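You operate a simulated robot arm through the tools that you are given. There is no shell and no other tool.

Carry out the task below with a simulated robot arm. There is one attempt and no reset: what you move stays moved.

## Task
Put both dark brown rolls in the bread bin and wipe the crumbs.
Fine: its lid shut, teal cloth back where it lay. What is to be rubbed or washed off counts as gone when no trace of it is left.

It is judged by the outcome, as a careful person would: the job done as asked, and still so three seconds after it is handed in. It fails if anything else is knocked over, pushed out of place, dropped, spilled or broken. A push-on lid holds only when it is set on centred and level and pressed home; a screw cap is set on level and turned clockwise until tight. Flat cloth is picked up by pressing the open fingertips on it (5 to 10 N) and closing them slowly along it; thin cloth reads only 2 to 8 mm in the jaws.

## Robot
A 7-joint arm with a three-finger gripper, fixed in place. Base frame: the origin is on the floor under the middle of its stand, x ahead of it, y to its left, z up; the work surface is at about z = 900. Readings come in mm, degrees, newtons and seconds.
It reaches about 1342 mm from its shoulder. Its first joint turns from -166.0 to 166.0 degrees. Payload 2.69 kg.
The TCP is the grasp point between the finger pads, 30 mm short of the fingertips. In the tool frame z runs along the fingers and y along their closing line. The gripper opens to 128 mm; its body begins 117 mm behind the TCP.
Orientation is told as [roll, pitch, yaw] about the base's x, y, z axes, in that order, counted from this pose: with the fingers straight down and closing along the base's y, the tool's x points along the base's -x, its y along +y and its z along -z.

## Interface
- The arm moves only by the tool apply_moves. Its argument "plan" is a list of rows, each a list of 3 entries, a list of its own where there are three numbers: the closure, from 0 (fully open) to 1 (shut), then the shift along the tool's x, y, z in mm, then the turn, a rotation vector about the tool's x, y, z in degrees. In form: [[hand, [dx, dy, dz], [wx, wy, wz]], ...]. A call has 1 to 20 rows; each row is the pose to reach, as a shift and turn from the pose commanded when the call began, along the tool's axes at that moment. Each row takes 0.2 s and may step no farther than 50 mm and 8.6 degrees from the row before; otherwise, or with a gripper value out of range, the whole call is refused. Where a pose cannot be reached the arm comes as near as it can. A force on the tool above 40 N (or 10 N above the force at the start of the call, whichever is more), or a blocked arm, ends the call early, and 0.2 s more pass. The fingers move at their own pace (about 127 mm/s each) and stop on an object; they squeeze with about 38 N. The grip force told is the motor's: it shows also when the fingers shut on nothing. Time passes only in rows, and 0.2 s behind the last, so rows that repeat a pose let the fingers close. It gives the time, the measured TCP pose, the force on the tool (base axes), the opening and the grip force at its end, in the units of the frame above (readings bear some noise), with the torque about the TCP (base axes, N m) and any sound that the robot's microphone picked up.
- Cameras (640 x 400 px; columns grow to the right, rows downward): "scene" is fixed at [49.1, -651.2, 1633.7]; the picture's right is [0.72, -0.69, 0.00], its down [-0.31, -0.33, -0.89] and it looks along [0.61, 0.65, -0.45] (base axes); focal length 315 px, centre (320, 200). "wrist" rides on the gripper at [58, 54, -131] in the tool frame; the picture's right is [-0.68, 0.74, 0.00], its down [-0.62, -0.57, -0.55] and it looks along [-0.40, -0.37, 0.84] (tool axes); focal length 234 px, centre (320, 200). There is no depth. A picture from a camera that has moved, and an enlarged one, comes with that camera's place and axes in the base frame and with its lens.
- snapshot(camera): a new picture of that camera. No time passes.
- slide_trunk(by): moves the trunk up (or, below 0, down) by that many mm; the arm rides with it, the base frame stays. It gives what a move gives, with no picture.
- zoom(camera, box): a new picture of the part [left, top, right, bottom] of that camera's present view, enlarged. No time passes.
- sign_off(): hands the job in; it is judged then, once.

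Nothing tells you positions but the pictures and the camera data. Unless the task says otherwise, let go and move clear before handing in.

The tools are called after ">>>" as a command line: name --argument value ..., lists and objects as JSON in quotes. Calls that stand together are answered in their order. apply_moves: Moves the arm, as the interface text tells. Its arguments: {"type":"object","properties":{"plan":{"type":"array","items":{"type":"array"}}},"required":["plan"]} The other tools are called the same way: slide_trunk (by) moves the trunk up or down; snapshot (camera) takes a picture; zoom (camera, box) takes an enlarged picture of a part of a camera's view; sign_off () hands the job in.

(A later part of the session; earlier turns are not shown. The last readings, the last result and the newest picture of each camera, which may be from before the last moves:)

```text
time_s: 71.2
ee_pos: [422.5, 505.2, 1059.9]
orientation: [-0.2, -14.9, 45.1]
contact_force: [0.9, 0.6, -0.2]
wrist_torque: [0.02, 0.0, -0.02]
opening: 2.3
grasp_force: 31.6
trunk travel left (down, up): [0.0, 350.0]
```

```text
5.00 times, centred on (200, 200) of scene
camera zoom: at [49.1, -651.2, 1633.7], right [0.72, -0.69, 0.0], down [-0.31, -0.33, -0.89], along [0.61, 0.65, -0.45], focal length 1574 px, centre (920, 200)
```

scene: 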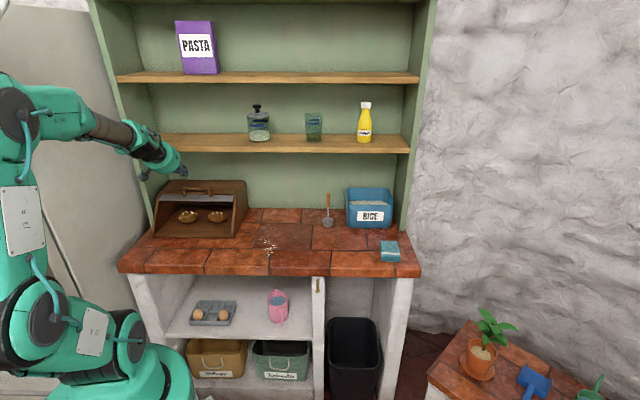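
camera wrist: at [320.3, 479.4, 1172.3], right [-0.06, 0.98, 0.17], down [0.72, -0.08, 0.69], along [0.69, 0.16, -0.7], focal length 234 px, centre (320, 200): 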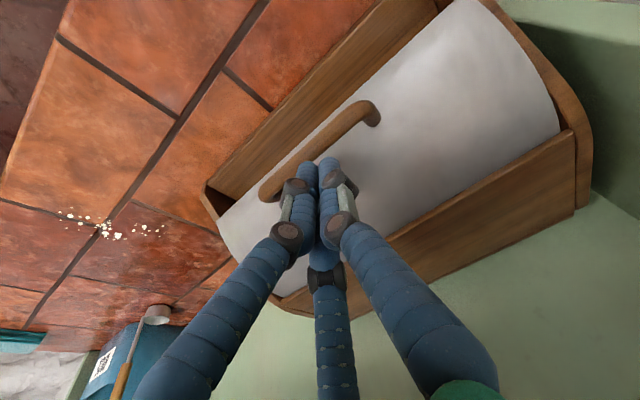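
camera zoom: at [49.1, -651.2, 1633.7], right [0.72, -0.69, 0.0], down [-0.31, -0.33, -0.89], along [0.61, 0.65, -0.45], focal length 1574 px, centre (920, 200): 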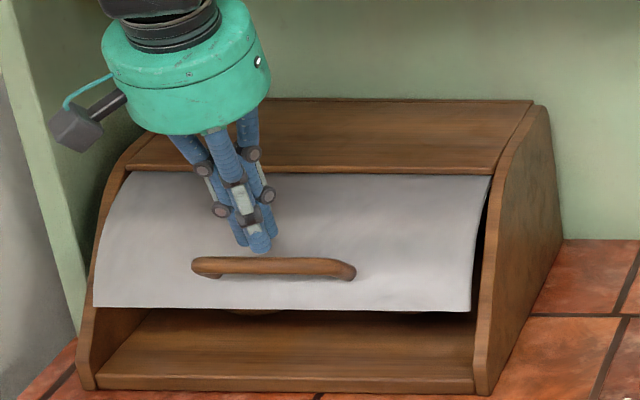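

The bar is right below the fingertips. I'll press down following the arc.

>>> apply_moves --plan '[[1, [7.8, -4, 6.2], [0, 0, 0]], [1, [13.5, -6, 12], [0, 0, 0]], [1, [19.1, -6, 17.6], [0, 0, 0]], [1, [22.8, -6, 22.5], [0, 0, 0]], [1, [26.2, -6, 27.1], [0, 0, 0]], [1, [29.5, -6, 32.4], [0, 0, 0]]]'

>>> snapshot --camera "wrist"

>>> zoom --camera "scene" --box '[140, 160, 260, 240]'

```text
time_s: 72.6
ee_pos: [412.9, 486.2, 1021.3]
orientation: [-0.1, -15.0, 45.1]
contact_force: [0.7, -0.2, -0.4]
wrist_torque: [0.0, -0.01, 0.0]
opening: 2.0
grasp_force: 31.4
trunk travel left (down, up): [0.0, 350.0]
```

```text
taken
camera wrist: at [310.6, 460.2, 1133.6], right [-0.06, 0.98, 0.17], down [0.72, -0.08, 0.69], along [0.69, 0.17, -0.7], focal length 234 px, centre (320, 200)
```

wrist: 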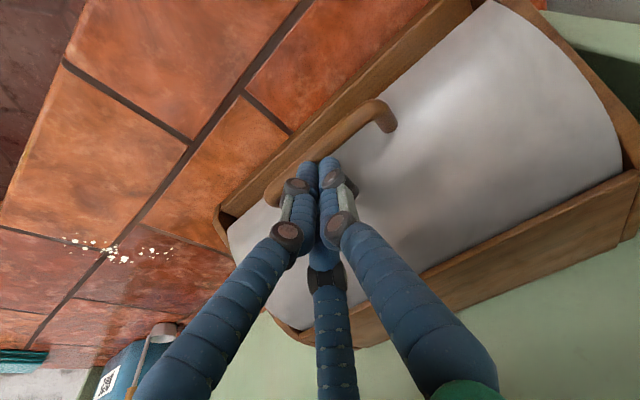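

```text
5.00 times, centred on (200, 200) of scene
camera zoom: at [49.1, -651.2, 1633.7], right [0.72, -0.69, 0.0], down [-0.31, -0.33, -0.89], along [0.61, 0.65, -0.45], focal length 1574 px, centre (920, 200)
```

zoom: 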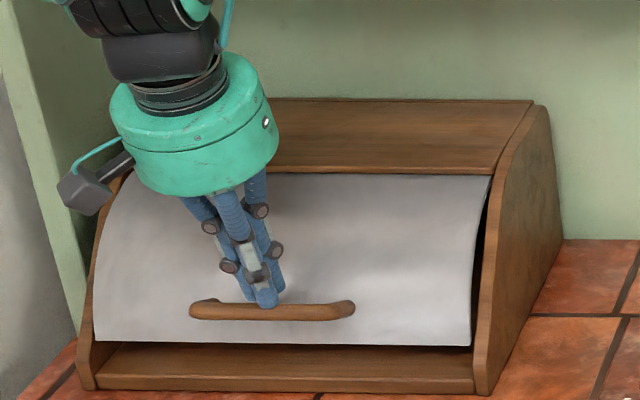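

>>> apply_moves --plan '[[1, [3.4, 0, 5.6], [0, 0, 0]], [1, [6.2, 0, 11], [0, 0, 0]], [1, [9, 0, 16.5], [0, 0, 0]], [1, [11.4, 0, 22], [0, 0, 0]], [1, [13.7, 0, 27.7], [0, 0, 0]]]'

>>> zoom --camera "scene" --box '[140, 160, 260, 240]'

```text
time_s: 73.8
ee_pos: [412.1, 485.2, 999.4]
orientation: [-0.1, -15.6, 45.0]
contact_force: [-4.4, -5.8, 19.6]
wrist_torque: [-0.38, 0.18, 0.06]
opening: 2.3
grasp_force: 31.2
trunk travel left (down, up): [0.0, 350.0]
stopped in row 5: the force on the tool passed its limit at 46 N (the readings are from after the stop); the commanded pose is now the measured one
```

```text
5.00 times, centred on (200, 200) of scene
camera zoom: at [49.1, -651.2, 1633.7], right [0.72, -0.69, 0.0], down [-0.31, -0.33, -0.89], along [0.61, 0.65, -0.45], focal length 1574 px, centre (920, 200)
```

zoom: 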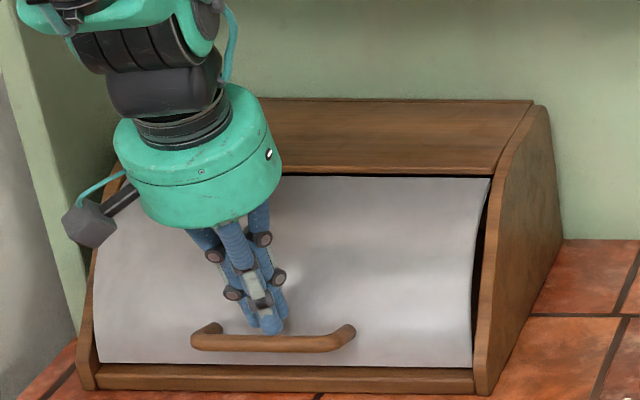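

The force rose to the stop limit, so the lid looks shut or nearly so. I'll lift off and inspect it.

>>> apply_moves --plan '[[1, [0, 0, -10], [0, 0, 0]], [1, [0, 0, -35], [0, 0, 0]], [1, [10, 0, -75], [0, 0, 0]], [1, [30, 0, -115], [0, 0, 0]], [1, [50, 0, -150], [0, 0, 0]], [1, [50, 0, -150], [0, 0, 0]]]'

>>> zoom --camera "scene" --box '[140, 160, 260, 240]'

>>> snapshot --camera "wrist"

```text
time_s: 75.2
ee_pos: [348.8, 421.5, 1129.3]
orientation: [0.0, -15.4, 45.1]
contact_force: [-0.3, -0.4, 0.9]
wrist_torque: [0.04, 0.01, -0.04]
opening: 2.2
grasp_force: 31.7
trunk travel left (down, up): [0.0, 350.0]
```

```text
5.00 times, centred on (200, 200) of scene
camera zoom: at [49.1, -651.2, 1633.7], right [0.72, -0.69, 0.0], down [-0.31, -0.33, -0.89], along [0.61, 0.65, -0.45], focal length 1574 px, centre (920, 200)
```

zoom: 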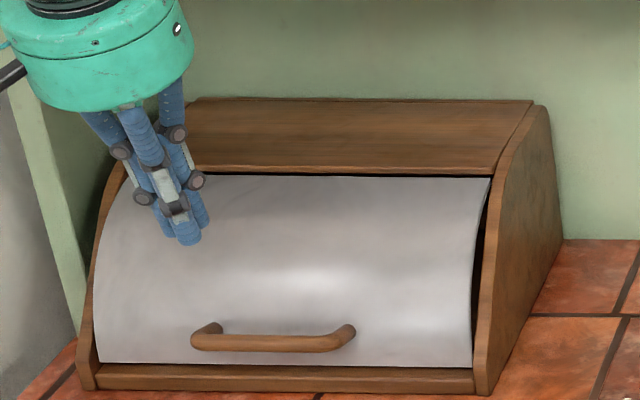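

```text
taken
camera wrist: at [245.2, 393.8, 1240.3], right [-0.06, 0.98, 0.18], down [0.72, -0.08, 0.69], along [0.7, 0.17, -0.7], focal length 234 px, centre (320, 200)
```

wrist: 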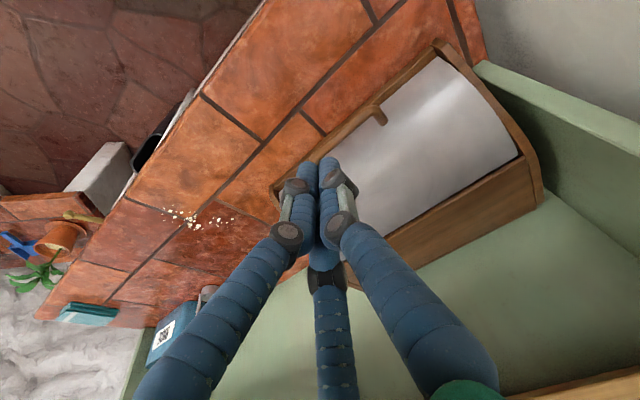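

>>> zoom --camera "scene" --box '[150, 215, 210, 245]'

>>> zoom --camera "scene" --box '[195, 185, 255, 245]'

```text
10.67 times, centred on (180, 230) of scene
camera zoom: at [49.1, -651.2, 1633.7], right [0.72, -0.69, 0.0], down [-0.31, -0.33, -0.89], along [0.61, 0.65, -0.45], focal length 3358 px, centre (1813, -120)
```

zoom: 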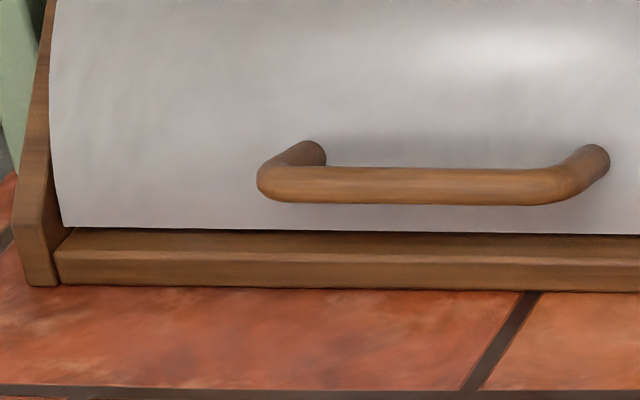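

```text
6.67 times, centred on (225, 215) of scene
camera zoom: at [49.1, -651.2, 1633.7], right [0.72, -0.69, 0.0], down [-0.31, -0.33, -0.89], along [0.61, 0.65, -0.45], focal length 2099 px, centre (953, 100)
```

zoom: 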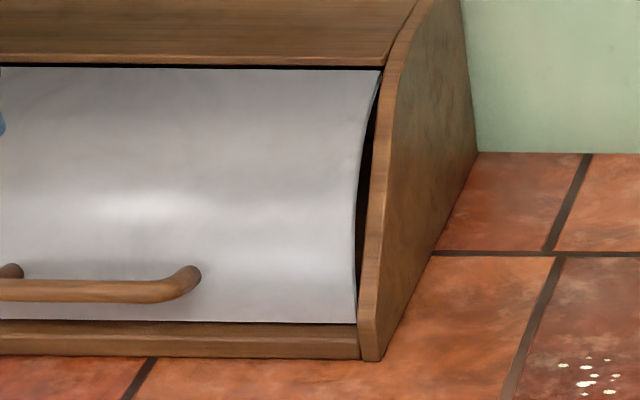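

The lid looks shut, with its edge right at the sill. To be sure it's home, I'll press straight down on the bar once more and compare.

>>> apply_moves --plan '[[1, [-12, 0, 40], [0, 0, 0]], [1, [-25, 0, 80], [0, 0, 0]], [1, [-36, 0, 115], [0, 0, 0]], [1, [-42.4, 0, 135], [0, 0, 0]], [1, [-41.3, 0, 139.5], [0, 0, 0]], [1, [-40.2, 0, 143.5], [0, 0, 0]], [1, [-39.2, 0, 147], [0, 0, 0]], [1, [-38.2, 0, 151], [0, 0, 0]], [1, [-37, 0, 155], [0, 0, 0]]]'

>>> zoom --camera "scene" --box '[150, 215, 210, 245]'

```text
time_s: 77.1
ee_pos: [404.5, 478.2, 996.6]
orientation: [0.0, -15.9, 45.0]
contact_force: [-6.0, -5.8, 19.5]
wrist_torque: [-0.18, 0.17, 0.19]
opening: 6.0
grasp_force: 31.4
trunk travel left (down, up): [0.0, 350.0]
stopped in row 9: the force on the tool passed its limit at 46 N (the readings are from after the stop); the commanded pose is now the measured one
```

```text
10.67 times, centred on (180, 230) of scene
camera zoom: at [49.1, -651.2, 1633.7], right [0.72, -0.69, 0.0], down [-0.31, -0.33, -0.89], along [0.61, 0.65, -0.45], focal length 3358 px, centre (1813, -120)
```

zoom: 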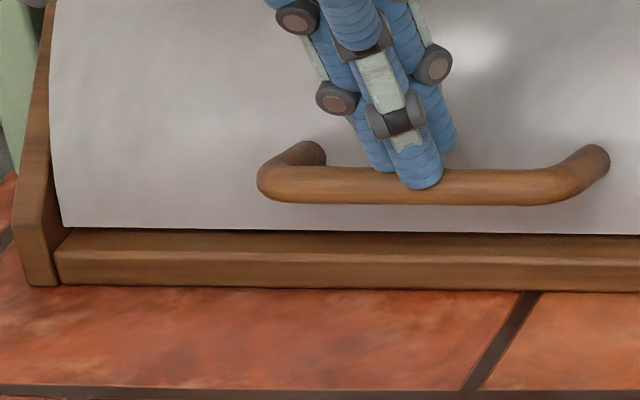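

A firm press moved nothing, so the lid is home. I'll lift off and move over to the cloth.

>>> apply_moves --plan '[[1, [-3, 0, -10], [0, 0, 0]], [1, [-11, 0, -40], [0, 0, 0]], [1, [-15, 0, -80], [0, 0, 0]], [1, [-10, 0, -120], [0, 7, 0]], [1, [0, 0, -160], [0, 15.5, 0]], [1, [0, 0, -160], [0, 15.5, 0]]]'

>>> snapshot --camera "scene"

>>> zoom --camera "scene" --box '[140, 160, 260, 240]'

```text
time_s: 78.5
ee_pos: [373.0, 446.3, 1148.3]
orientation: [-0.1, -0.1, 45.1]
contact_force: [0.5, -0.5, 0.2]
wrist_torque: [-0.02, 0.0, 0.01]
opening: 2.0
grasp_force: 31.5
trunk travel left (down, up): [0.0, 350.0]
```

```text
taken
```

scene: 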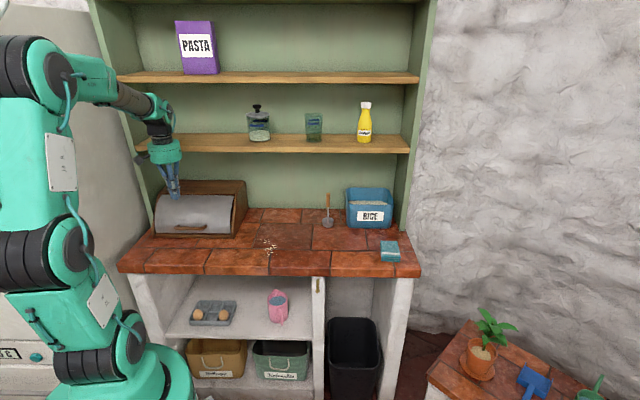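

```text
5.00 times, centred on (200, 200) of scene
camera zoom: at [49.1, -651.2, 1633.7], right [0.72, -0.69, 0.0], down [-0.31, -0.33, -0.89], along [0.61, 0.65, -0.45], focal length 1574 px, centre (920, 200)
```

zoom: 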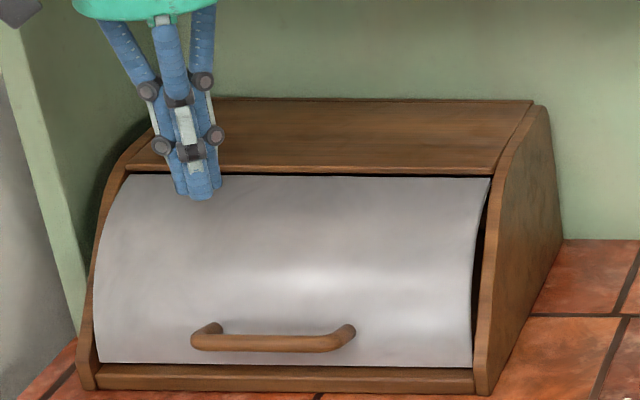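

The bin is done. Now I'll travel to hover over the teal cloth.

>>> apply_moves --plan '[[0.6, [0.7, -43.6, 0], [0, 0, 0]], [0.6, [1.4, -87.2, 0], [0, 0, 0]], [0.6, [2, -130.8, 0], [0, 0, 0]], [0.6, [2.8, -174.4, 0], [0, 0, 0]], [0.6, [3.4, -218, 0], [0, 0, 0]], [0.6, [4.1, -261.6, 0], [0, 0, 0]], [0.6, [4.8, -305.2, 5], [0, 0, 0]], [0.6, [5.5, -348.8, 10], [0, 0, 0]], [0.6, [6.2, -392.4, 14], [0, 0, 0]], [0.6, [6.9, -436, 18], [0, 0, 0]], [0.6, [7.6, -479.6, 22], [0, 0, 0]], [0.6, [8.3, -523.2, 26], [0, 0, 0]], [0.6, [9, -566.8, 30], [0, 0, 0]], [0.6, [9.6, -610.4, 34], [0, 0, 0]], [0.6, [10.3, -654, 38], [0, 0, 0]], [0.6, [11, -697.6, 42], [0, 0, 0]], [0.6, [11.7, -741.2, 45], [0, 0, 0]], [0.6, [12.4, -784.8, 48], [0, 0, 0]], [0.6, [12.4, -784.8, 48], [0, 0, 0]]]'

>>> snapshot --camera "wrist"

>>> zoom --camera "wrist" --box '[220, 40, 420, 200]'

>>> zoom --camera "scene" --box '[350, 220, 430, 280]'

```text
time_s: 82.5
ee_pos: [920.8, -118.6, 1101.5]
orientation: [0.0, -0.1, 45.2]
contact_force: [0.3, -0.4, -1.5]
wrist_torque: [0.1, 0.04, -0.02]
opening: 51.2
grasp_force: 0.0
trunk travel left (down, up): [0.0, 350.0]
```

```text
taken
camera wrist: at [840.1, -123.6, 1230.9], right [-0.04, 1.0, 0.0], down [0.83, 0.04, 0.55], along [0.55, 0.03, -0.84], focal length 234 px, centre (320, 200)
```

wrist: 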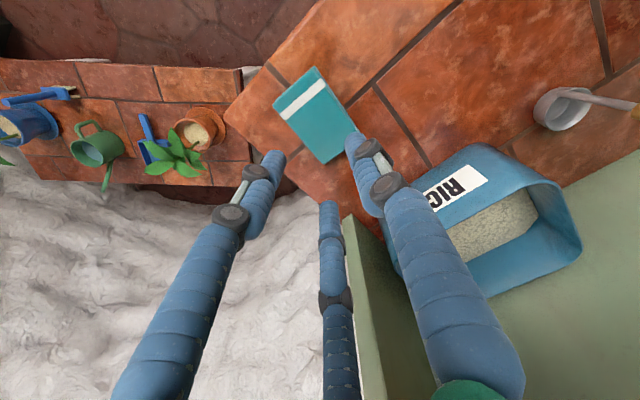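

```text
2.50 times, centred on (320, 120) of wrist
camera zoom: at [840.1, -123.6, 1230.9], right [-0.04, 1.0, 0.0], down [0.83, 0.04, 0.55], along [0.55, 0.03, -0.84], focal length 585 px, centre (320, 400)
```

zoom: 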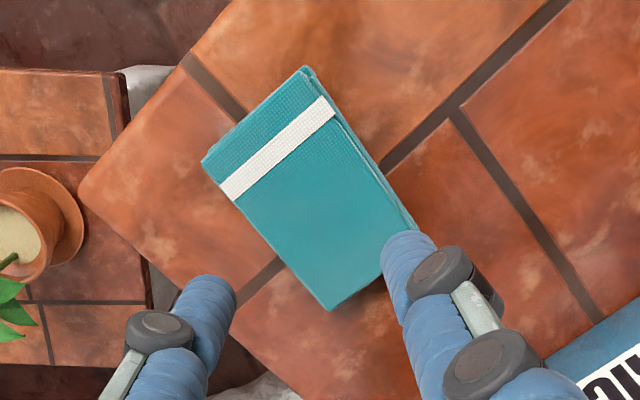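

```text
6.67 times, centred on (390, 250) of scene
camera zoom: at [49.1, -651.2, 1633.7], right [0.72, -0.69, 0.0], down [-0.31, -0.33, -0.89], along [0.61, 0.65, -0.45], focal length 2099 px, centre (-147, -133)
```

zoom: 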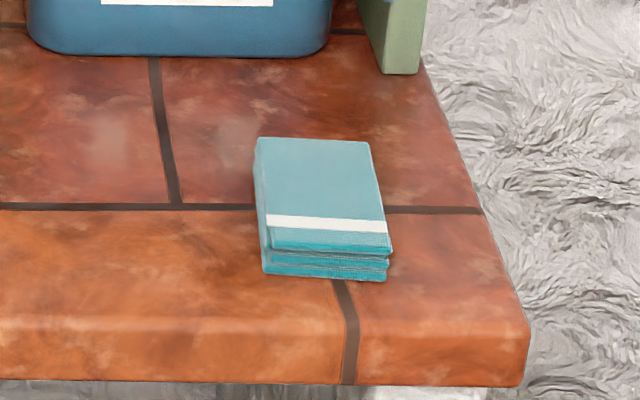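

The cloth is a folded stack about 69×100 mm and roughly 18 mm thick, centred at (918,-122), long axis about 41.5°. I'll hold it gently by its edges (one finger at the back end, two on the long sides), so first I'll turn the hand to suit.

>>> apply_moves --plan '[[0, [-0.6, 0.4, 0], [0, 0, 8.5]], [0, [-1.1, 0.8, 0], [0, 0, 17]], [0, [-1.7, 1.2, 0], [0, 0, 25.5]], [0, [-2.2, 1.6, 0], [0, 0, 34]], [0, [-2.8, 2, 0], [0, 0, 42.5]], [0, [-3.4, 2.4, 0], [0, 0, 51]], [0, [-4, 2.2, 0], [0, 0, 59.5]], [0, [-4.5, 1.8, 0], [0, 0, 68]], [0, [-5, 1.2, 0], [0, 0, 76.5]], [0, [-5.4, 0, 0], [0, 0, 85]], [0, [-5.6, -1.1, 0], [0, 0, 93.5]], [0, [-5.6, -1.1, 0], [0, 0, 93.5]]]'

>>> snapshot --camera "wrist"

>>> zoom --camera "wrist" --box '[220, 40, 420, 200]'

```text
time_s: 85.1
ee_pos: [924.8, -112.4, 1102.3]
orientation: [0.1, -0.1, -48.6]
contact_force: [0.1, 0.7, -0.2]
wrist_torque: [-0.03, -0.01, -0.01]
opening: 127.9
grasp_force: 0.0
trunk travel left (down, up): [0.0, 350.0]
```

```text
taken
camera wrist: at [924.8, -34.4, 1232.6], right [1.0, -0.02, 0.0], down [-0.02, -0.84, 0.55], along [-0.01, -0.55, -0.84], focal length 234 px, centre (320, 200)
```

wrist: 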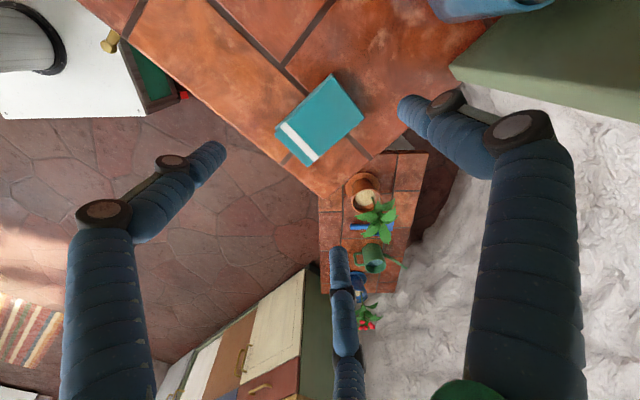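

```text
2.50 times, centred on (320, 120) of wrist
camera zoom: at [924.8, -34.4, 1232.6], right [1.0, -0.02, 0.0], down [-0.02, -0.84, 0.55], along [-0.01, -0.55, -0.84], focal length 585 px, centre (320, 400)
```

zoom: 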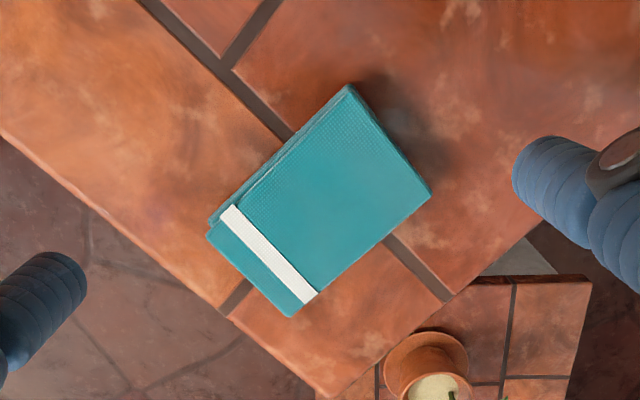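

Two views agree: cloth centre (920,-121), 104×65 mm, long axis about 43°, white stripe at the front end. I'll descend around it.

>>> apply_moves --plan '[[0, [-3, 5.8, 40], [0, 0, -1.5]], [0, [-3, 5.8, 80], [0, 0, -1.5]], [0, [-3, 5.8, 120], [0, 0, -1.5]], [0, [-3, 5.8, 145], [0, 0, -1.5]], [0, [-3, 5.8, 158], [0, 0, -1.5]], [0, [-3, 5.8, 158], [0, 0, -1.5]]]'

>>> snapshot --camera "wrist"

>>> zoom --camera "scene" --box '[330, 190, 450, 280]'

```text
time_s: 86.5
ee_pos: [932.3, -109.7, 942.0]
orientation: [0.2, -0.1, -47.0]
contact_force: [-0.2, -0.2, 0.5]
wrist_torque: [0.02, 0.05, 0.01]
opening: 128.0
grasp_force: 0.1
trunk travel left (down, up): [0.0, 350.0]
```

```text
taken
camera wrist: at [929.7, -32.1, 1074.4], right [1.0, 0.01, 0.0], down [0.01, -0.84, 0.55], along [0.01, -0.55, -0.84], focal length 234 px, centre (320, 200)
```

wrist: 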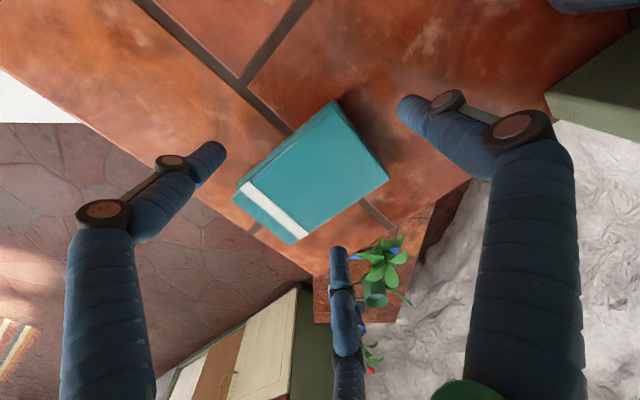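

```text
4.44 times, centred on (390, 235) of scene
camera zoom: at [49.1, -651.2, 1633.7], right [0.72, -0.69, 0.0], down [-0.31, -0.33, -0.89], along [0.61, 0.65, -0.45], focal length 1399 px, centre (9, 44)
```

zoom: 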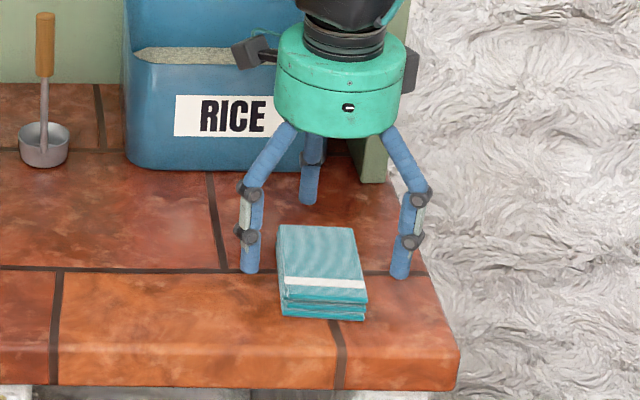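

>>> apply_moves --plan '[[0, [0, 0, 4], [0, 0, 0]], [0.1, [0, 0, 8], [0, 0, 0]], [0.2, [0, 0, 8], [0, 0, 0]], [0.3, [0, 0, 8], [0, 0, 0]], [0.36, [0, 0, 8], [0, 0, 0]], [0.36, [0, 0, 8], [0, 0, 0]]]'

>>> snapshot --camera "wrist"

>>> zoom --camera "scene" --box '[350, 210, 430, 270]'

```text
time_s: 87.9
ee_pos: [931.3, -111.4, 935.3]
orientation: [0.2, 0.0, -47.0]
contact_force: [-0.6, 0.5, -0.9]
wrist_torque: [-0.03, 0.01, -0.02]
opening: 82.0
grasp_force: 0.1
trunk travel left (down, up): [0.0, 350.0]
```

```text
taken
camera wrist: at [929.5, -32.3, 1066.4], right [1.0, 0.01, 0.0], down [0.01, -0.84, 0.55], along [0.01, -0.55, -0.84], focal length 234 px, centre (320, 200)
```

wrist: 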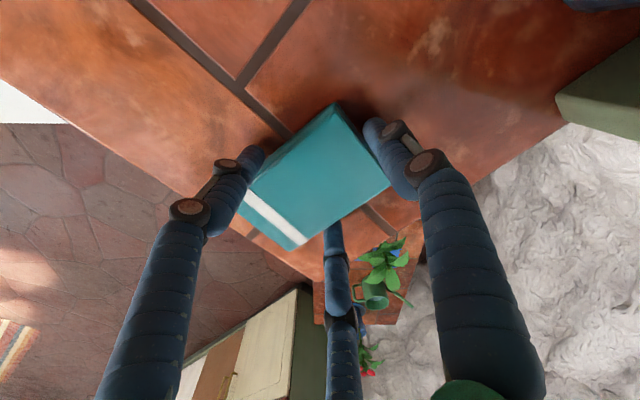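

```text
6.67 times, centred on (390, 240) of scene
camera zoom: at [49.1, -651.2, 1633.7], right [0.72, -0.69, 0.0], down [-0.31, -0.33, -0.89], along [0.61, 0.65, -0.45], focal length 2099 px, centre (-147, -67)
```

zoom: 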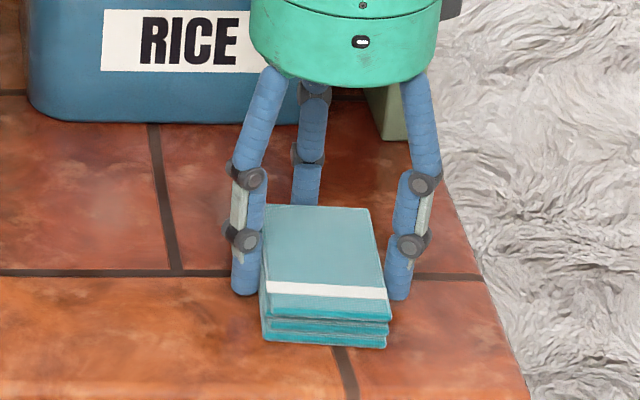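

>>> apply_moves --plan '[[0.39, [0, 0, 0], [0, 0, 0]], [0.42, [0, 0, 0], [0, 0, 0]], [0.44, [0, 0, 0], [0, 0, 0]], [0.46, [0, 0, 0], [0, 0, 0]], [0.46, [0, 0, 0], [0, 0, 0]]]'

>>> snapshot --camera "wrist"

>>> zoom --camera "scene" --box '[350, 210, 430, 270]'

```text
time_s: 89.1
ee_pos: [932.5, -110.6, 934.5]
orientation: [0.2, -0.1, -47.0]
contact_force: [1.0, 0.9, 2.8]
wrist_torque: [-0.01, -0.1, -0.04]
opening: 79.1
grasp_force: 38.6
trunk travel left (down, up): [0.0, 350.0]
```

```text
taken
camera wrist: at [929.5, -32.2, 1066.7], right [1.0, 0.01, 0.0], down [0.01, -0.84, 0.55], along [0.01, -0.55, -0.84], focal length 234 px, centre (320, 200)
```

wrist: 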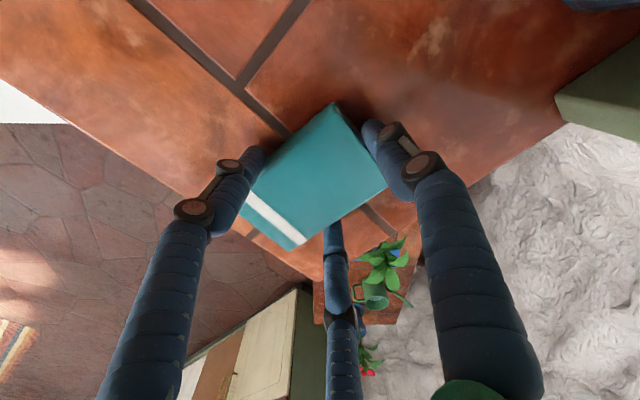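

```text
6.67 times, centred on (390, 240) of scene
camera zoom: at [49.1, -651.2, 1633.7], right [0.72, -0.69, 0.0], down [-0.31, -0.33, -0.89], along [0.61, 0.65, -0.45], focal length 2099 px, centre (-147, -67)
```

zoom: 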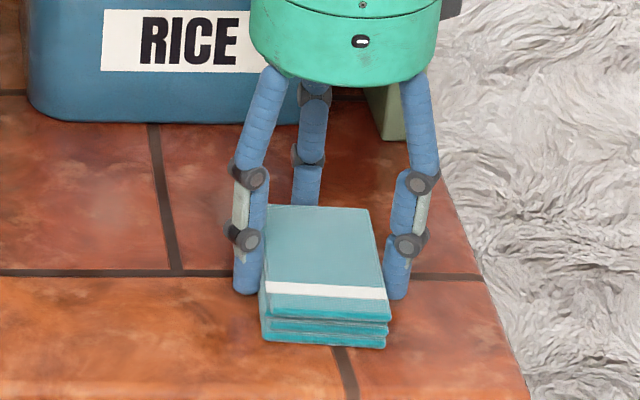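

The folded cloth holds its shape (opening 79 mm, 38.6 N), so it behaves like a firm block. I'll test the hold with a small lift.

>>> apply_moves --plan '[[1, [0, 0, 0], [0, 0, 0]], [1, [0, 0, -5], [0, 0, 0]], [1, [0, 0, -15], [0, 0, 0]], [1, [0, 0, -25], [0, 0, 0]], [1, [0, 0, -25], [0, 0, 0]]]'

>>> snapshot --camera "wrist"

>>> zoom --camera "scene" --box '[350, 210, 430, 270]'

```text
time_s: 90.3
ee_pos: [931.8, -110.4, 959.7]
orientation: [0.1, 0.0, -46.9]
contact_force: [0.2, 0.9, 0.1]
wrist_torque: [-0.01, 0.0, 0.0]
opening: 79.1
grasp_force: 37.7
trunk travel left (down, up): [0.0, 350.0]
```

```text
taken
camera wrist: at [929.2, -32.1, 1091.5], right [1.0, 0.01, 0.0], down [0.01, -0.84, 0.55], along [0.01, -0.55, -0.84], focal length 234 px, centre (320, 200)
```

wrist: 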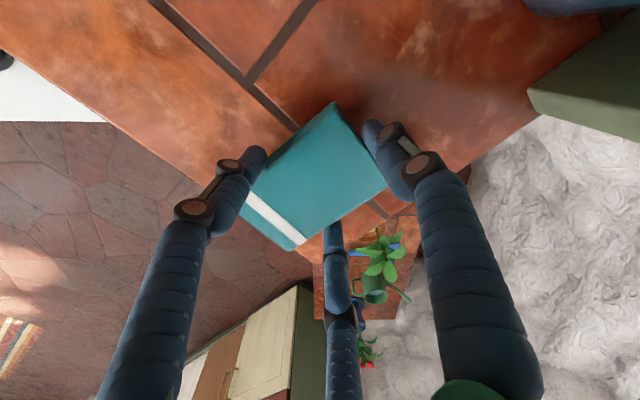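

```text
6.67 times, centred on (390, 240) of scene
camera zoom: at [49.1, -651.2, 1633.7], right [0.72, -0.69, 0.0], down [-0.31, -0.33, -0.89], along [0.61, 0.65, -0.45], focal length 2099 px, centre (-147, -67)
```

zoom: 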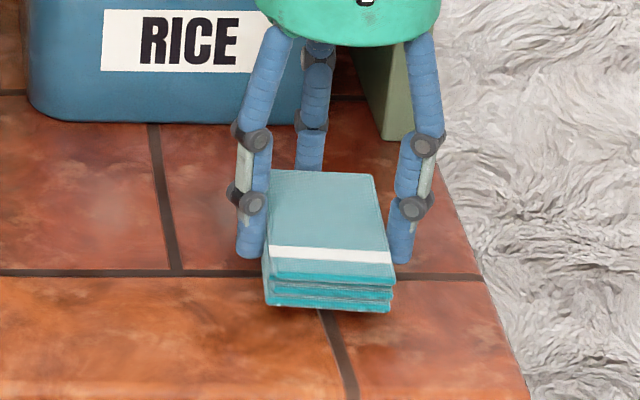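

The cloth is held as a block. I'll carry it to the right edge of the crumb patch (crumbs span roughly s 226–310, w 530–665) and stop just above the counter.

>>> apply_moves --plan '[[1, [0, 0, -20], [0, 0, 0]], [1, [20, 0, -35], [0, 0, 0]], [1, [63, 0.1, -35], [0, 0, 0]], [1, [106, 0.2, -35], [0, 0, 0]], [1, [149, 0.2, -35], [0, 0, 0]], [1, [192, 0.3, -35], [0, 0, 0]], [1, [235, 0.3, -35], [0, 0, 0]], [1, [278, 0.4, -35], [0, 0, 0]], [1, [321, 0.4, -35], [0, 0, 0]], [1, [364, 0.5, -35], [0, 0, 0]], [1, [392.3, 0.5, -20], [0, 0, 0]], [1, [392.3, 0.5, 5], [0, 0, 0]], [1, [392.3, 0.5, 15], [0, 0, 0]], [1, [392.3, 0.5, 15], [0, 0, 0]]]'

>>> snapshot --camera "wrist"

>>> zoom --camera "scene" --box '[230, 200, 350, 290]'

```text
time_s: 93.3
ee_pos: [665.2, 175.4, 943.6]
orientation: [0.1, -0.2, -46.9]
contact_force: [0.3, -0.7, -1.1]
wrist_torque: [0.03, -0.01, 0.01]
opening: 79.0
grasp_force: 38.2
trunk travel left (down, up): [0.0, 350.0]
```

```text
taken
camera wrist: at [662.8, 255.1, 1074.9], right [1.0, 0.01, 0.0], down [0.01, -0.84, 0.55], along [0.01, -0.55, -0.84], focal length 234 px, centre (320, 200)
```

wrist: 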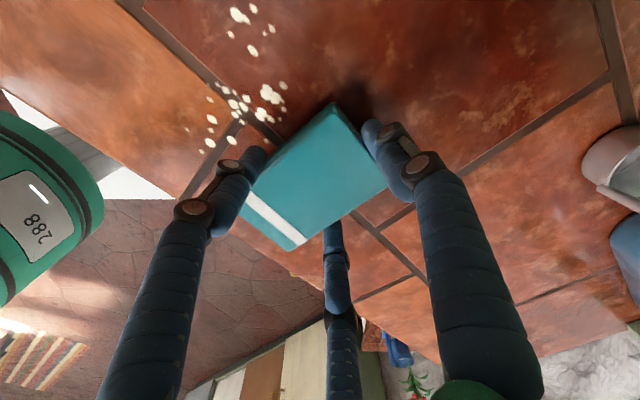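

```text
4.44 times, centred on (290, 245) of scene
camera zoom: at [49.1, -651.2, 1633.7], right [0.72, -0.69, 0.0], down [-0.31, -0.33, -0.89], along [0.61, 0.65, -0.45], focal length 1399 px, centre (453, 0)
```

zoom: 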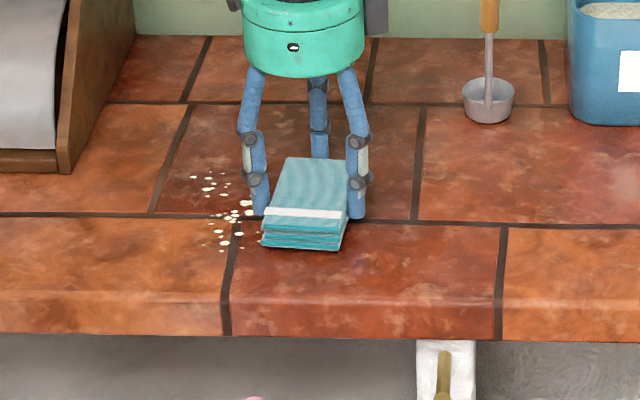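

Positioned at the right edge of the crumbs. I'll press lightly and sweep left over the front part.

>>> apply_moves --plan '[[1, [0, 0, 5], [0, 0, 0]], [1, [0, 0, 9], [0, 0, 0]], [1, [0, 0, 11], [0, 0, 0]], [1, [12, -0.4, 11], [0, 0, 0]], [1, [26, -0.9, 11], [0, 0, 0]], [1, [40, -1.4, 11], [0, 0, 0]], [1, [54, -1.9, 11], [0, 0, 0]], [1, [68, -2.4, 11], [0, 0, 0]], [1, [82, -2.9, 11], [0, 0, 0]], [1, [96, -3.4, 11], [0, 0, 0]], [1, [110, -3.9, 11], [0, 0, 0]], [1, [124, -4.4, 11], [0, 0, 0]], [1, [138, -4.8, 11], [0, 0, 0]]]'

>>> snapshot --camera "wrist"

>>> zoom --camera "scene" --box '[230, 200, 350, 290]'

```text
time_s: 96.0
ee_pos: [572.4, 268.2, 934.8]
orientation: [0.4, -0.2, -46.9]
contact_force: [-2.4, 1.4, 10.4]
wrist_torque: [-0.23, 0.48, -0.13]
opening: 78.9
grasp_force: 38.0
trunk travel left (down, up): [0.0, 350.0]
stopped in row 13: the force on the tool passed its limit at 41 N (the readings are from after the stop); the commanded pose is now the measured one
```

```text
taken
camera wrist: at [570.2, 346.6, 1066.4], right [1.0, 0.01, 0.01], down [0.0, -0.84, 0.55], along [0.01, -0.55, -0.84], focal length 234 px, centre (320, 200)
```

wrist: 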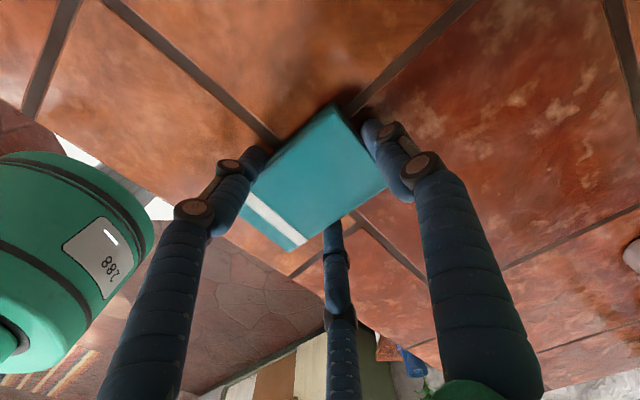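

```text
4.44 times, centred on (290, 245) of scene
camera zoom: at [49.1, -651.2, 1633.7], right [0.72, -0.69, 0.0], down [-0.31, -0.33, -0.89], along [0.61, 0.65, -0.45], focal length 1399 px, centre (453, 0)
```

zoom: 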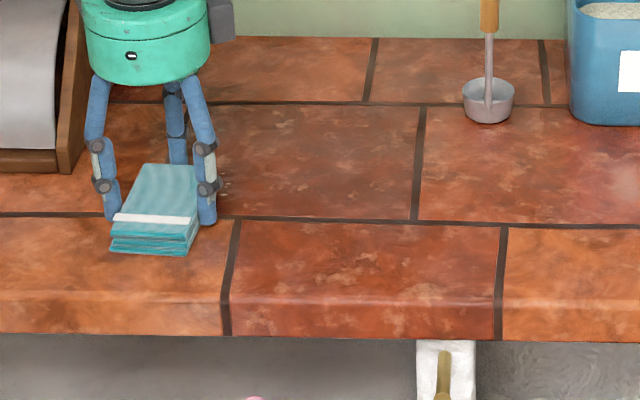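

The swept crumbs vanished. I'll lift and look at what's left.

>>> apply_moves --plan '[[1, [0, 0, -10], [0, 0, 0]], [1, [0, 0, -40], [0, 0, 0]], [1, [0, 0, -80], [0, 0, 0]], [1, [0, 0, -80], [0, 0, 0]]]'

>>> zoom --camera "scene" --box '[230, 210, 330, 280]'

>>> snapshot --camera "wrist"

```text
time_s: 97.0
ee_pos: [569.6, 267.8, 1015.4]
orientation: [0.3, -0.1, -46.9]
contact_force: [-0.1, 0.4, -0.2]
wrist_torque: [-0.01, 0.0, 0.0]
opening: 78.7
grasp_force: 38.1
trunk travel left (down, up): [0.0, 350.0]
```

```text
5.71 times, centred on (280, 245) of scene
camera zoom: at [49.1, -651.2, 1633.7], right [0.72, -0.69, 0.0], down [-0.31, -0.33, -0.89], along [0.61, 0.65, -0.45], focal length 1799 px, centre (549, -57)
```

zoom: 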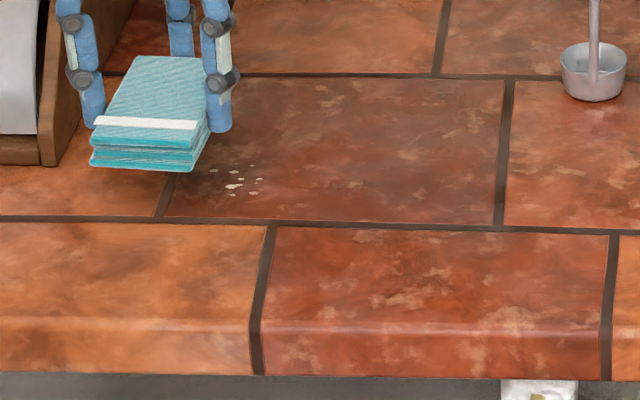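

```text
taken
camera wrist: at [568.0, 346.4, 1147.4], right [1.0, 0.01, 0.0], down [0.01, -0.84, 0.55], along [0.01, -0.55, -0.84], focal length 234 px, centre (320, 200)
```

wrist: 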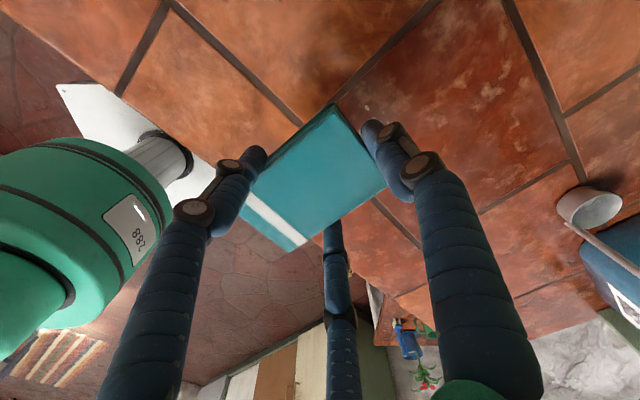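

A small cluster remains near s≈243, w≈640. I'll reposition deeper and do a second sweep with a lighter press.

>>> apply_moves --plan '[[1, [-33, 22, 0], [0, 0, 0]], [1, [-66, 44, 0], [0, 0, 0]], [1, [-99.3, 66.4, 0], [0, 0, 0]], [1, [-99.3, 66.4, 35], [0, 0, 0]], [1, [-99.3, 66.4, 65], [0, 0, 0]], [1, [-99.3, 66.4, 76], [0, 0, 0]], [1, [-99.3, 66.4, 80.5], [0, 0, 0]], [1, [-99.3, 66.4, 81.5], [0, 0, 0]], [1, [-99.3, 66.4, 81.5], [0, 0, 0]]]'

```text
time_s: 99.0
ee_pos: [688.9, 240.9, 934.6]
orientation: [0.4, -0.2, -46.9]
contact_force: [-4.0, -3.3, 22.0]
wrist_torque: [-0.36, 0.57, 0.0]
opening: 78.7
grasp_force: 38.3
trunk travel left (down, up): [0.0, 350.0]
```

>>> apply_moves --plan '[[1, [0, 0, -0.5], [0, 0, 0]], [1, [13, -0.4, -0.5], [0, 0, 0]], [1, [26, -0.9, -0.5], [0, 0, 0]], [1, [39, -1.3, -0.5], [0, 0, 0]], [1, [52, -1.8, -0.5], [0, 0, 0]], [1, [65, -2.2, -0.5], [0, 0, 0]], [1, [78, -2.7, -0.5], [0, 0, 0]], [1, [91, -3.2, -0.5], [0, 0, 0]], [1, [104, -3.6, -0.5], [0, 0, 0]], [1, [112, -3.9, -0.5], [0, 0, 0]]]'

>>> zoom --camera "scene" --box '[230, 200, 350, 290]'

```text
time_s: 101.2
ee_pos: [609.2, 319.2, 934.6]
orientation: [0.3, -0.1, -47.0]
contact_force: [7.1, -5.0, 25.2]
wrist_torque: [-0.54, 0.15, 0.18]
opening: 78.7
grasp_force: 38.1
trunk travel left (down, up): [0.0, 350.0]
```

```text
4.44 times, centred on (290, 245) of scene
camera zoom: at [49.1, -651.2, 1633.7], right [0.72, -0.69, 0.0], down [-0.31, -0.33, -0.89], along [0.61, 0.65, -0.45], focal length 1399 px, centre (453, 0)
```

zoom: 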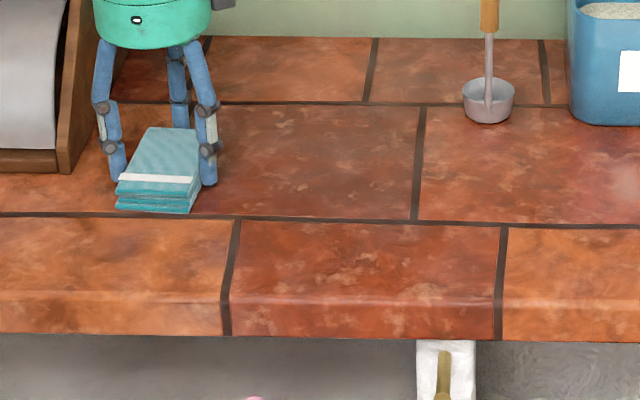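

>>> apply_moves --plan '[[1, [-12, -4, 0], [0, 0, 0]], [1, [-26, -8, 0], [0, 0, 0]], [1, [-40, -12, 0], [0, 0, 0]], [1, [-54, -16, 0], [0, 0, 0]], [1, [-68, -20, 0], [0, 0, 0]], [1, [-82, -24, 0], [0, 0, 0]], [1, [-96, -28, 0], [0, 0, 0]], [1, [-110, -30, 0], [0, 0, 0]], [1, [-110, -30, -20], [0, 0, 0]], [1, [-150, -30, -60], [0, 0, 0]], [1, [-195, -30, -80], [0, 0, 0]], [1, [-235, -30, -80], [0, 0, 0]], [1, [-235, -30, -80], [0, 0, 0]]]'

>>> zoom --camera "scene" --box '[230, 200, 350, 290]'

>>> zoom --camera "scene" --box '[240, 215, 300, 265]'

>>> snapshot --camera "wrist"

```text
refused: row 10 steps farther than a row can; nothing moved
```

```text
4.44 times, centred on (290, 245) of scene
camera zoom: at [49.1, -651.2, 1633.7], right [0.72, -0.69, 0.0], down [-0.31, -0.33, -0.89], along [0.61, 0.65, -0.45], focal length 1399 px, centre (453, 0)
```

zoom: 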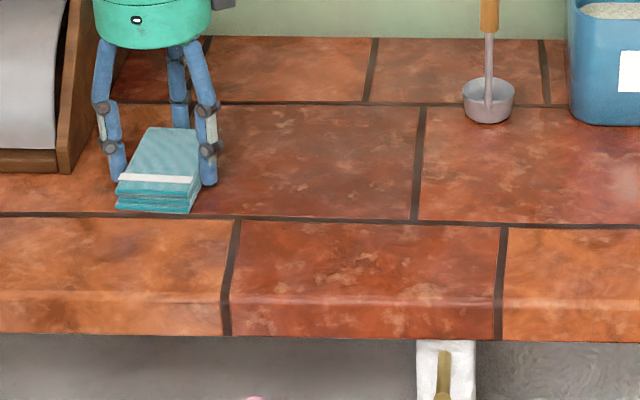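

```text
8.00 times, centred on (270, 240) of scene
camera zoom: at [49.1, -651.2, 1633.7], right [0.72, -0.69, 0.0], down [-0.31, -0.33, -0.89], along [0.61, 0.65, -0.45], focal length 2518 px, centre (720, -120)
```

zoom: 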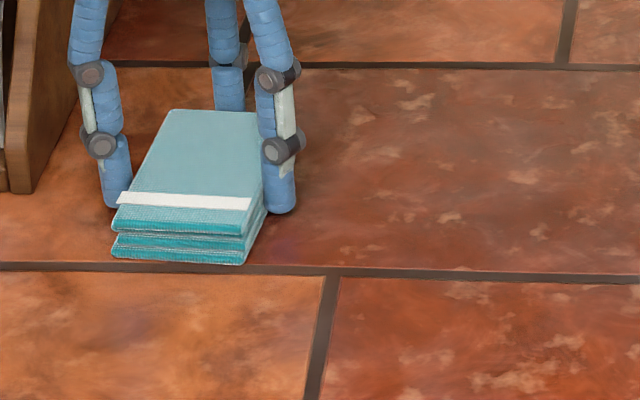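

```text
taken
camera wrist: at [606.6, 397.1, 1065.8], right [1.0, 0.01, 0.01], down [0.0, -0.84, 0.55], along [0.01, -0.55, -0.84], focal length 234 px, centre (320, 200)
```

wrist: 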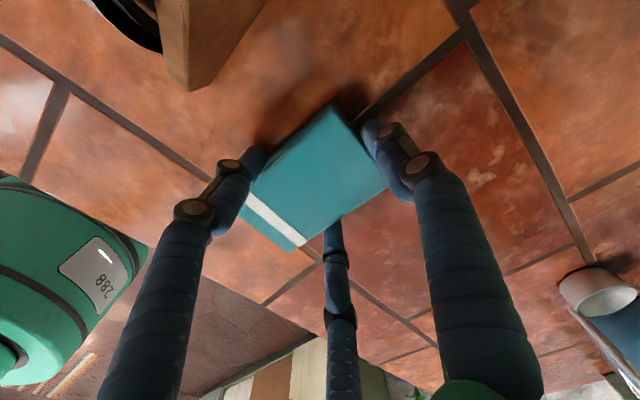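

The patch looks clear. I'll sweep back once across the middle for good measure, then lift away to inspect.

>>> apply_moves --plan '[[1, [-12, -4, -0.3], [0, 0, 0]], [1, [-26, -8, -0.3], [0, 0, 0]], [1, [-40, -12, -0.3], [0, 0, 0]], [1, [-54, -18, -0.3], [0, 0, 0]], [1, [-68, -24, -0.3], [0, 0, 0]], [1, [-82, -30, -0.3], [0, 0, 0]], [1, [-96, -36, -0.3], [0, 0, 0]], [1, [-110, -42, -0.3], [0, 0, 0]], [1, [-110, -42, -25], [0, 0, 0]], [1, [-120, -42, -60], [0, 0, 0]], [1, [-155, -42, -80], [0, 0, 0]], [1, [-200, -42, -80], [0, 0, 0]], [1, [-245, -42, -80], [0, 0, 0]], [1, [-245, -42, -80], [0, 0, 0]]]'

>>> zoom --camera "scene" --box '[230, 210, 310, 270]'

>>> snapshot --camera "wrist"

>>> snapshot --camera "scene"

```text
time_s: 104.2
ee_pos: [745.6, 111.2, 1011.4]
orientation: [0.2, 0.0, -46.8]
contact_force: [0.3, 0.1, -0.4]
wrist_torque: [0.09, 0.04, 0.03]
opening: 78.6
grasp_force: 38.8
trunk travel left (down, up): [0.0, 350.0]
```

```text
6.67 times, centred on (270, 240) of scene
camera zoom: at [49.1, -651.2, 1633.7], right [0.72, -0.69, 0.0], down [-0.31, -0.33, -0.89], along [0.61, 0.65, -0.45], focal length 2099 px, centre (653, -67)
```

zoom: 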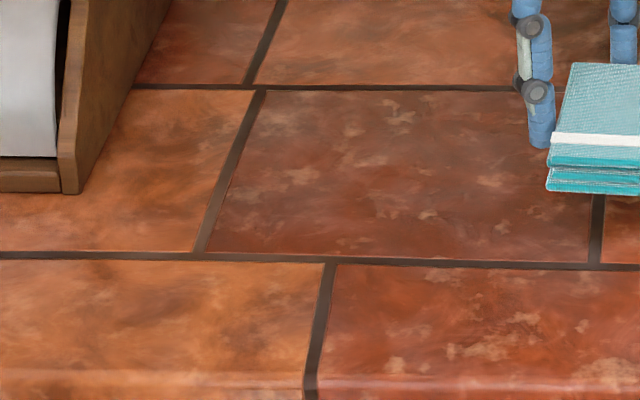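

```text
taken
camera wrist: at [744.0, 190.2, 1143.6], right [1.0, 0.01, 0.0], down [0.01, -0.84, 0.55], along [0.01, -0.55, -0.84], focal length 234 px, centre (320, 200)
```

wrist: 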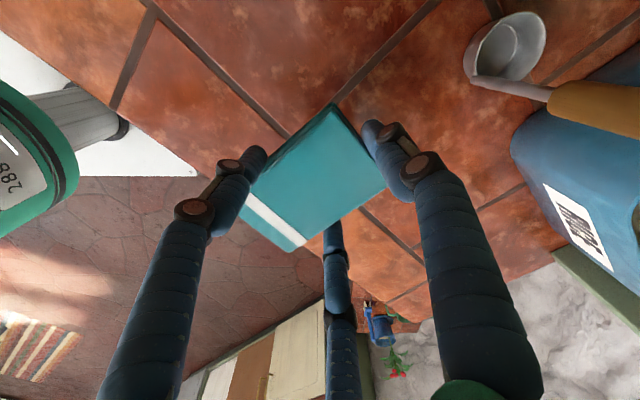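

```text
taken
```

scene: 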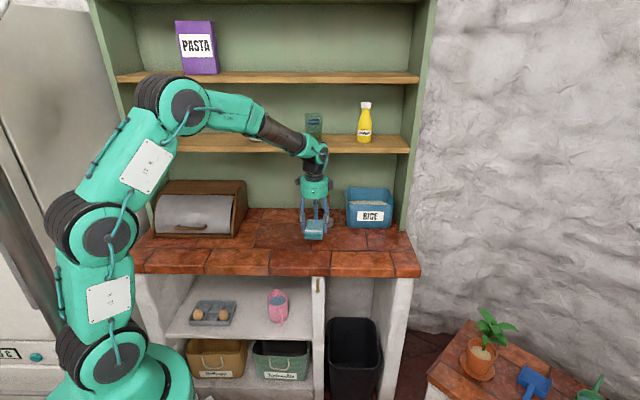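

The counter looks clear in the scene view. Before putting the cloth back, I'll check the patch close up with the wrist camera.

>>> apply_moves --plan '[[1, [34, -5, 0], [0, 0, 0]], [1, [68, -10, 0], [0, 0, 0]], [1, [101.5, -14.5, 0], [0, 0, 0]], [1, [101.5, -14.5, 0], [0, 0, 0]]]'

>>> zoom --camera "wrist" --box '[120, 0, 340, 180]'

>>> zoom --camera "scene" --box '[245, 225, 295, 260]'

```text
time_s: 105.2
ee_pos: [663.2, 176.8, 1012.1]
orientation: [0.3, -0.1, -47.0]
contact_force: [-0.3, -0.2, -0.3]
wrist_torque: [-0.04, -0.05, 0.02]
opening: 78.5
grasp_force: 38.0
trunk travel left (down, up): [0.0, 350.0]
```

```text
2.22 times, centred on (230, 90) of wrist
camera zoom: at [661.1, 255.5, 1143.6], right [1.0, 0.01, 0.0], down [0.01, -0.84, 0.55], along [0.01, -0.55, -0.84], focal length 520 px, centre (520, 444)
```

zoom: 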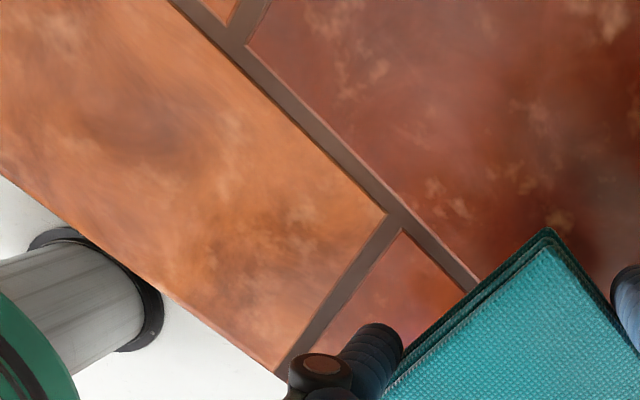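

```text
11.43 times, centred on (270, 242) of scene
camera zoom: at [49.1, -651.2, 1633.7], right [0.72, -0.69, 0.0], down [-0.31, -0.33, -0.89], along [0.61, 0.65, -0.45], focal length 3598 px, centre (891, -286)
```

zoom: 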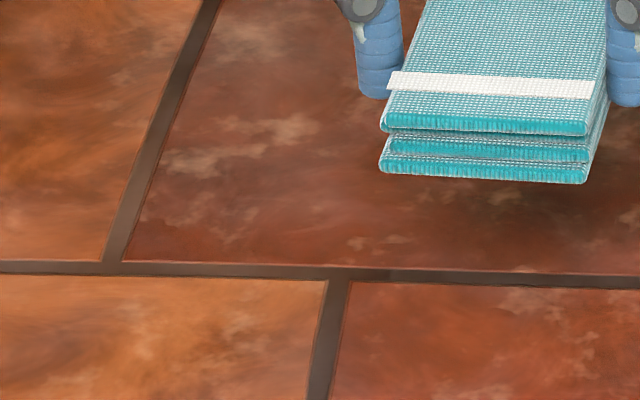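

No trace of crumbs remains. Now I'll return the cloth to exactly where it lay.

>>> apply_moves --plan '[[1, [-43.7, 0.1, 0], [0, 0, 0]], [1, [-87.4, 0.1, 0], [0, 0, 0]], [1, [-131.1, 0.2, 0], [0, 0, 0]], [1, [-174.8, 0.2, 0], [0, 0, 0]], [1, [-218.5, 0.3, 0], [0, 0, 0]], [1, [-262.2, 0.3, 0], [0, 0, 0]], [1, [-305.9, 0.4, 0], [0, 0, 0]], [1, [-349.6, 0.4, 0], [0, 0, 0]], [1, [-393.4, 0.5, 0], [0, 0, 0]], [1, [-393.4, 0.5, 30], [0, 0, 0]], [1, [-393.4, 0.5, 58], [0, 0, 0]], [1, [-393.4, 0.5, 66], [0, 0, 0]], [1, [-393.4, 0.5, 66], [0, 0, 0]]]'

>>> zoom --camera "scene" --box '[350, 220, 430, 280]'

```text
time_s: 108.0
ee_pos: [935.4, -112.5, 948.0]
orientation: [0.2, -0.1, -46.9]
contact_force: [0.7, -0.1, 0.2]
wrist_torque: [-0.01, -0.01, -0.03]
opening: 79.1
grasp_force: 38.3
trunk travel left (down, up): [0.0, 350.0]
```

```text
6.67 times, centred on (390, 250) of scene
camera zoom: at [49.1, -651.2, 1633.7], right [0.72, -0.69, 0.0], down [-0.31, -0.33, -0.89], along [0.61, 0.65, -0.45], focal length 2099 px, centre (-147, -133)
```

zoom: 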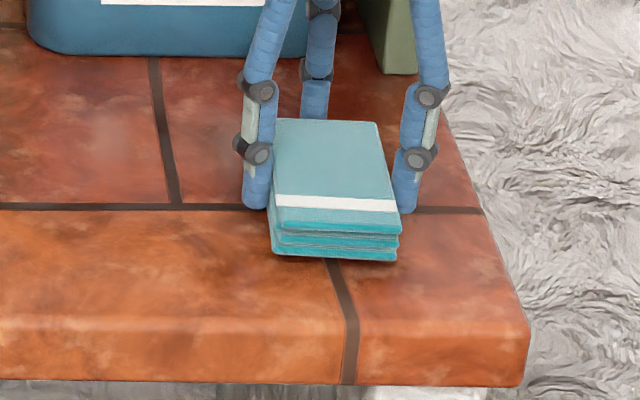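

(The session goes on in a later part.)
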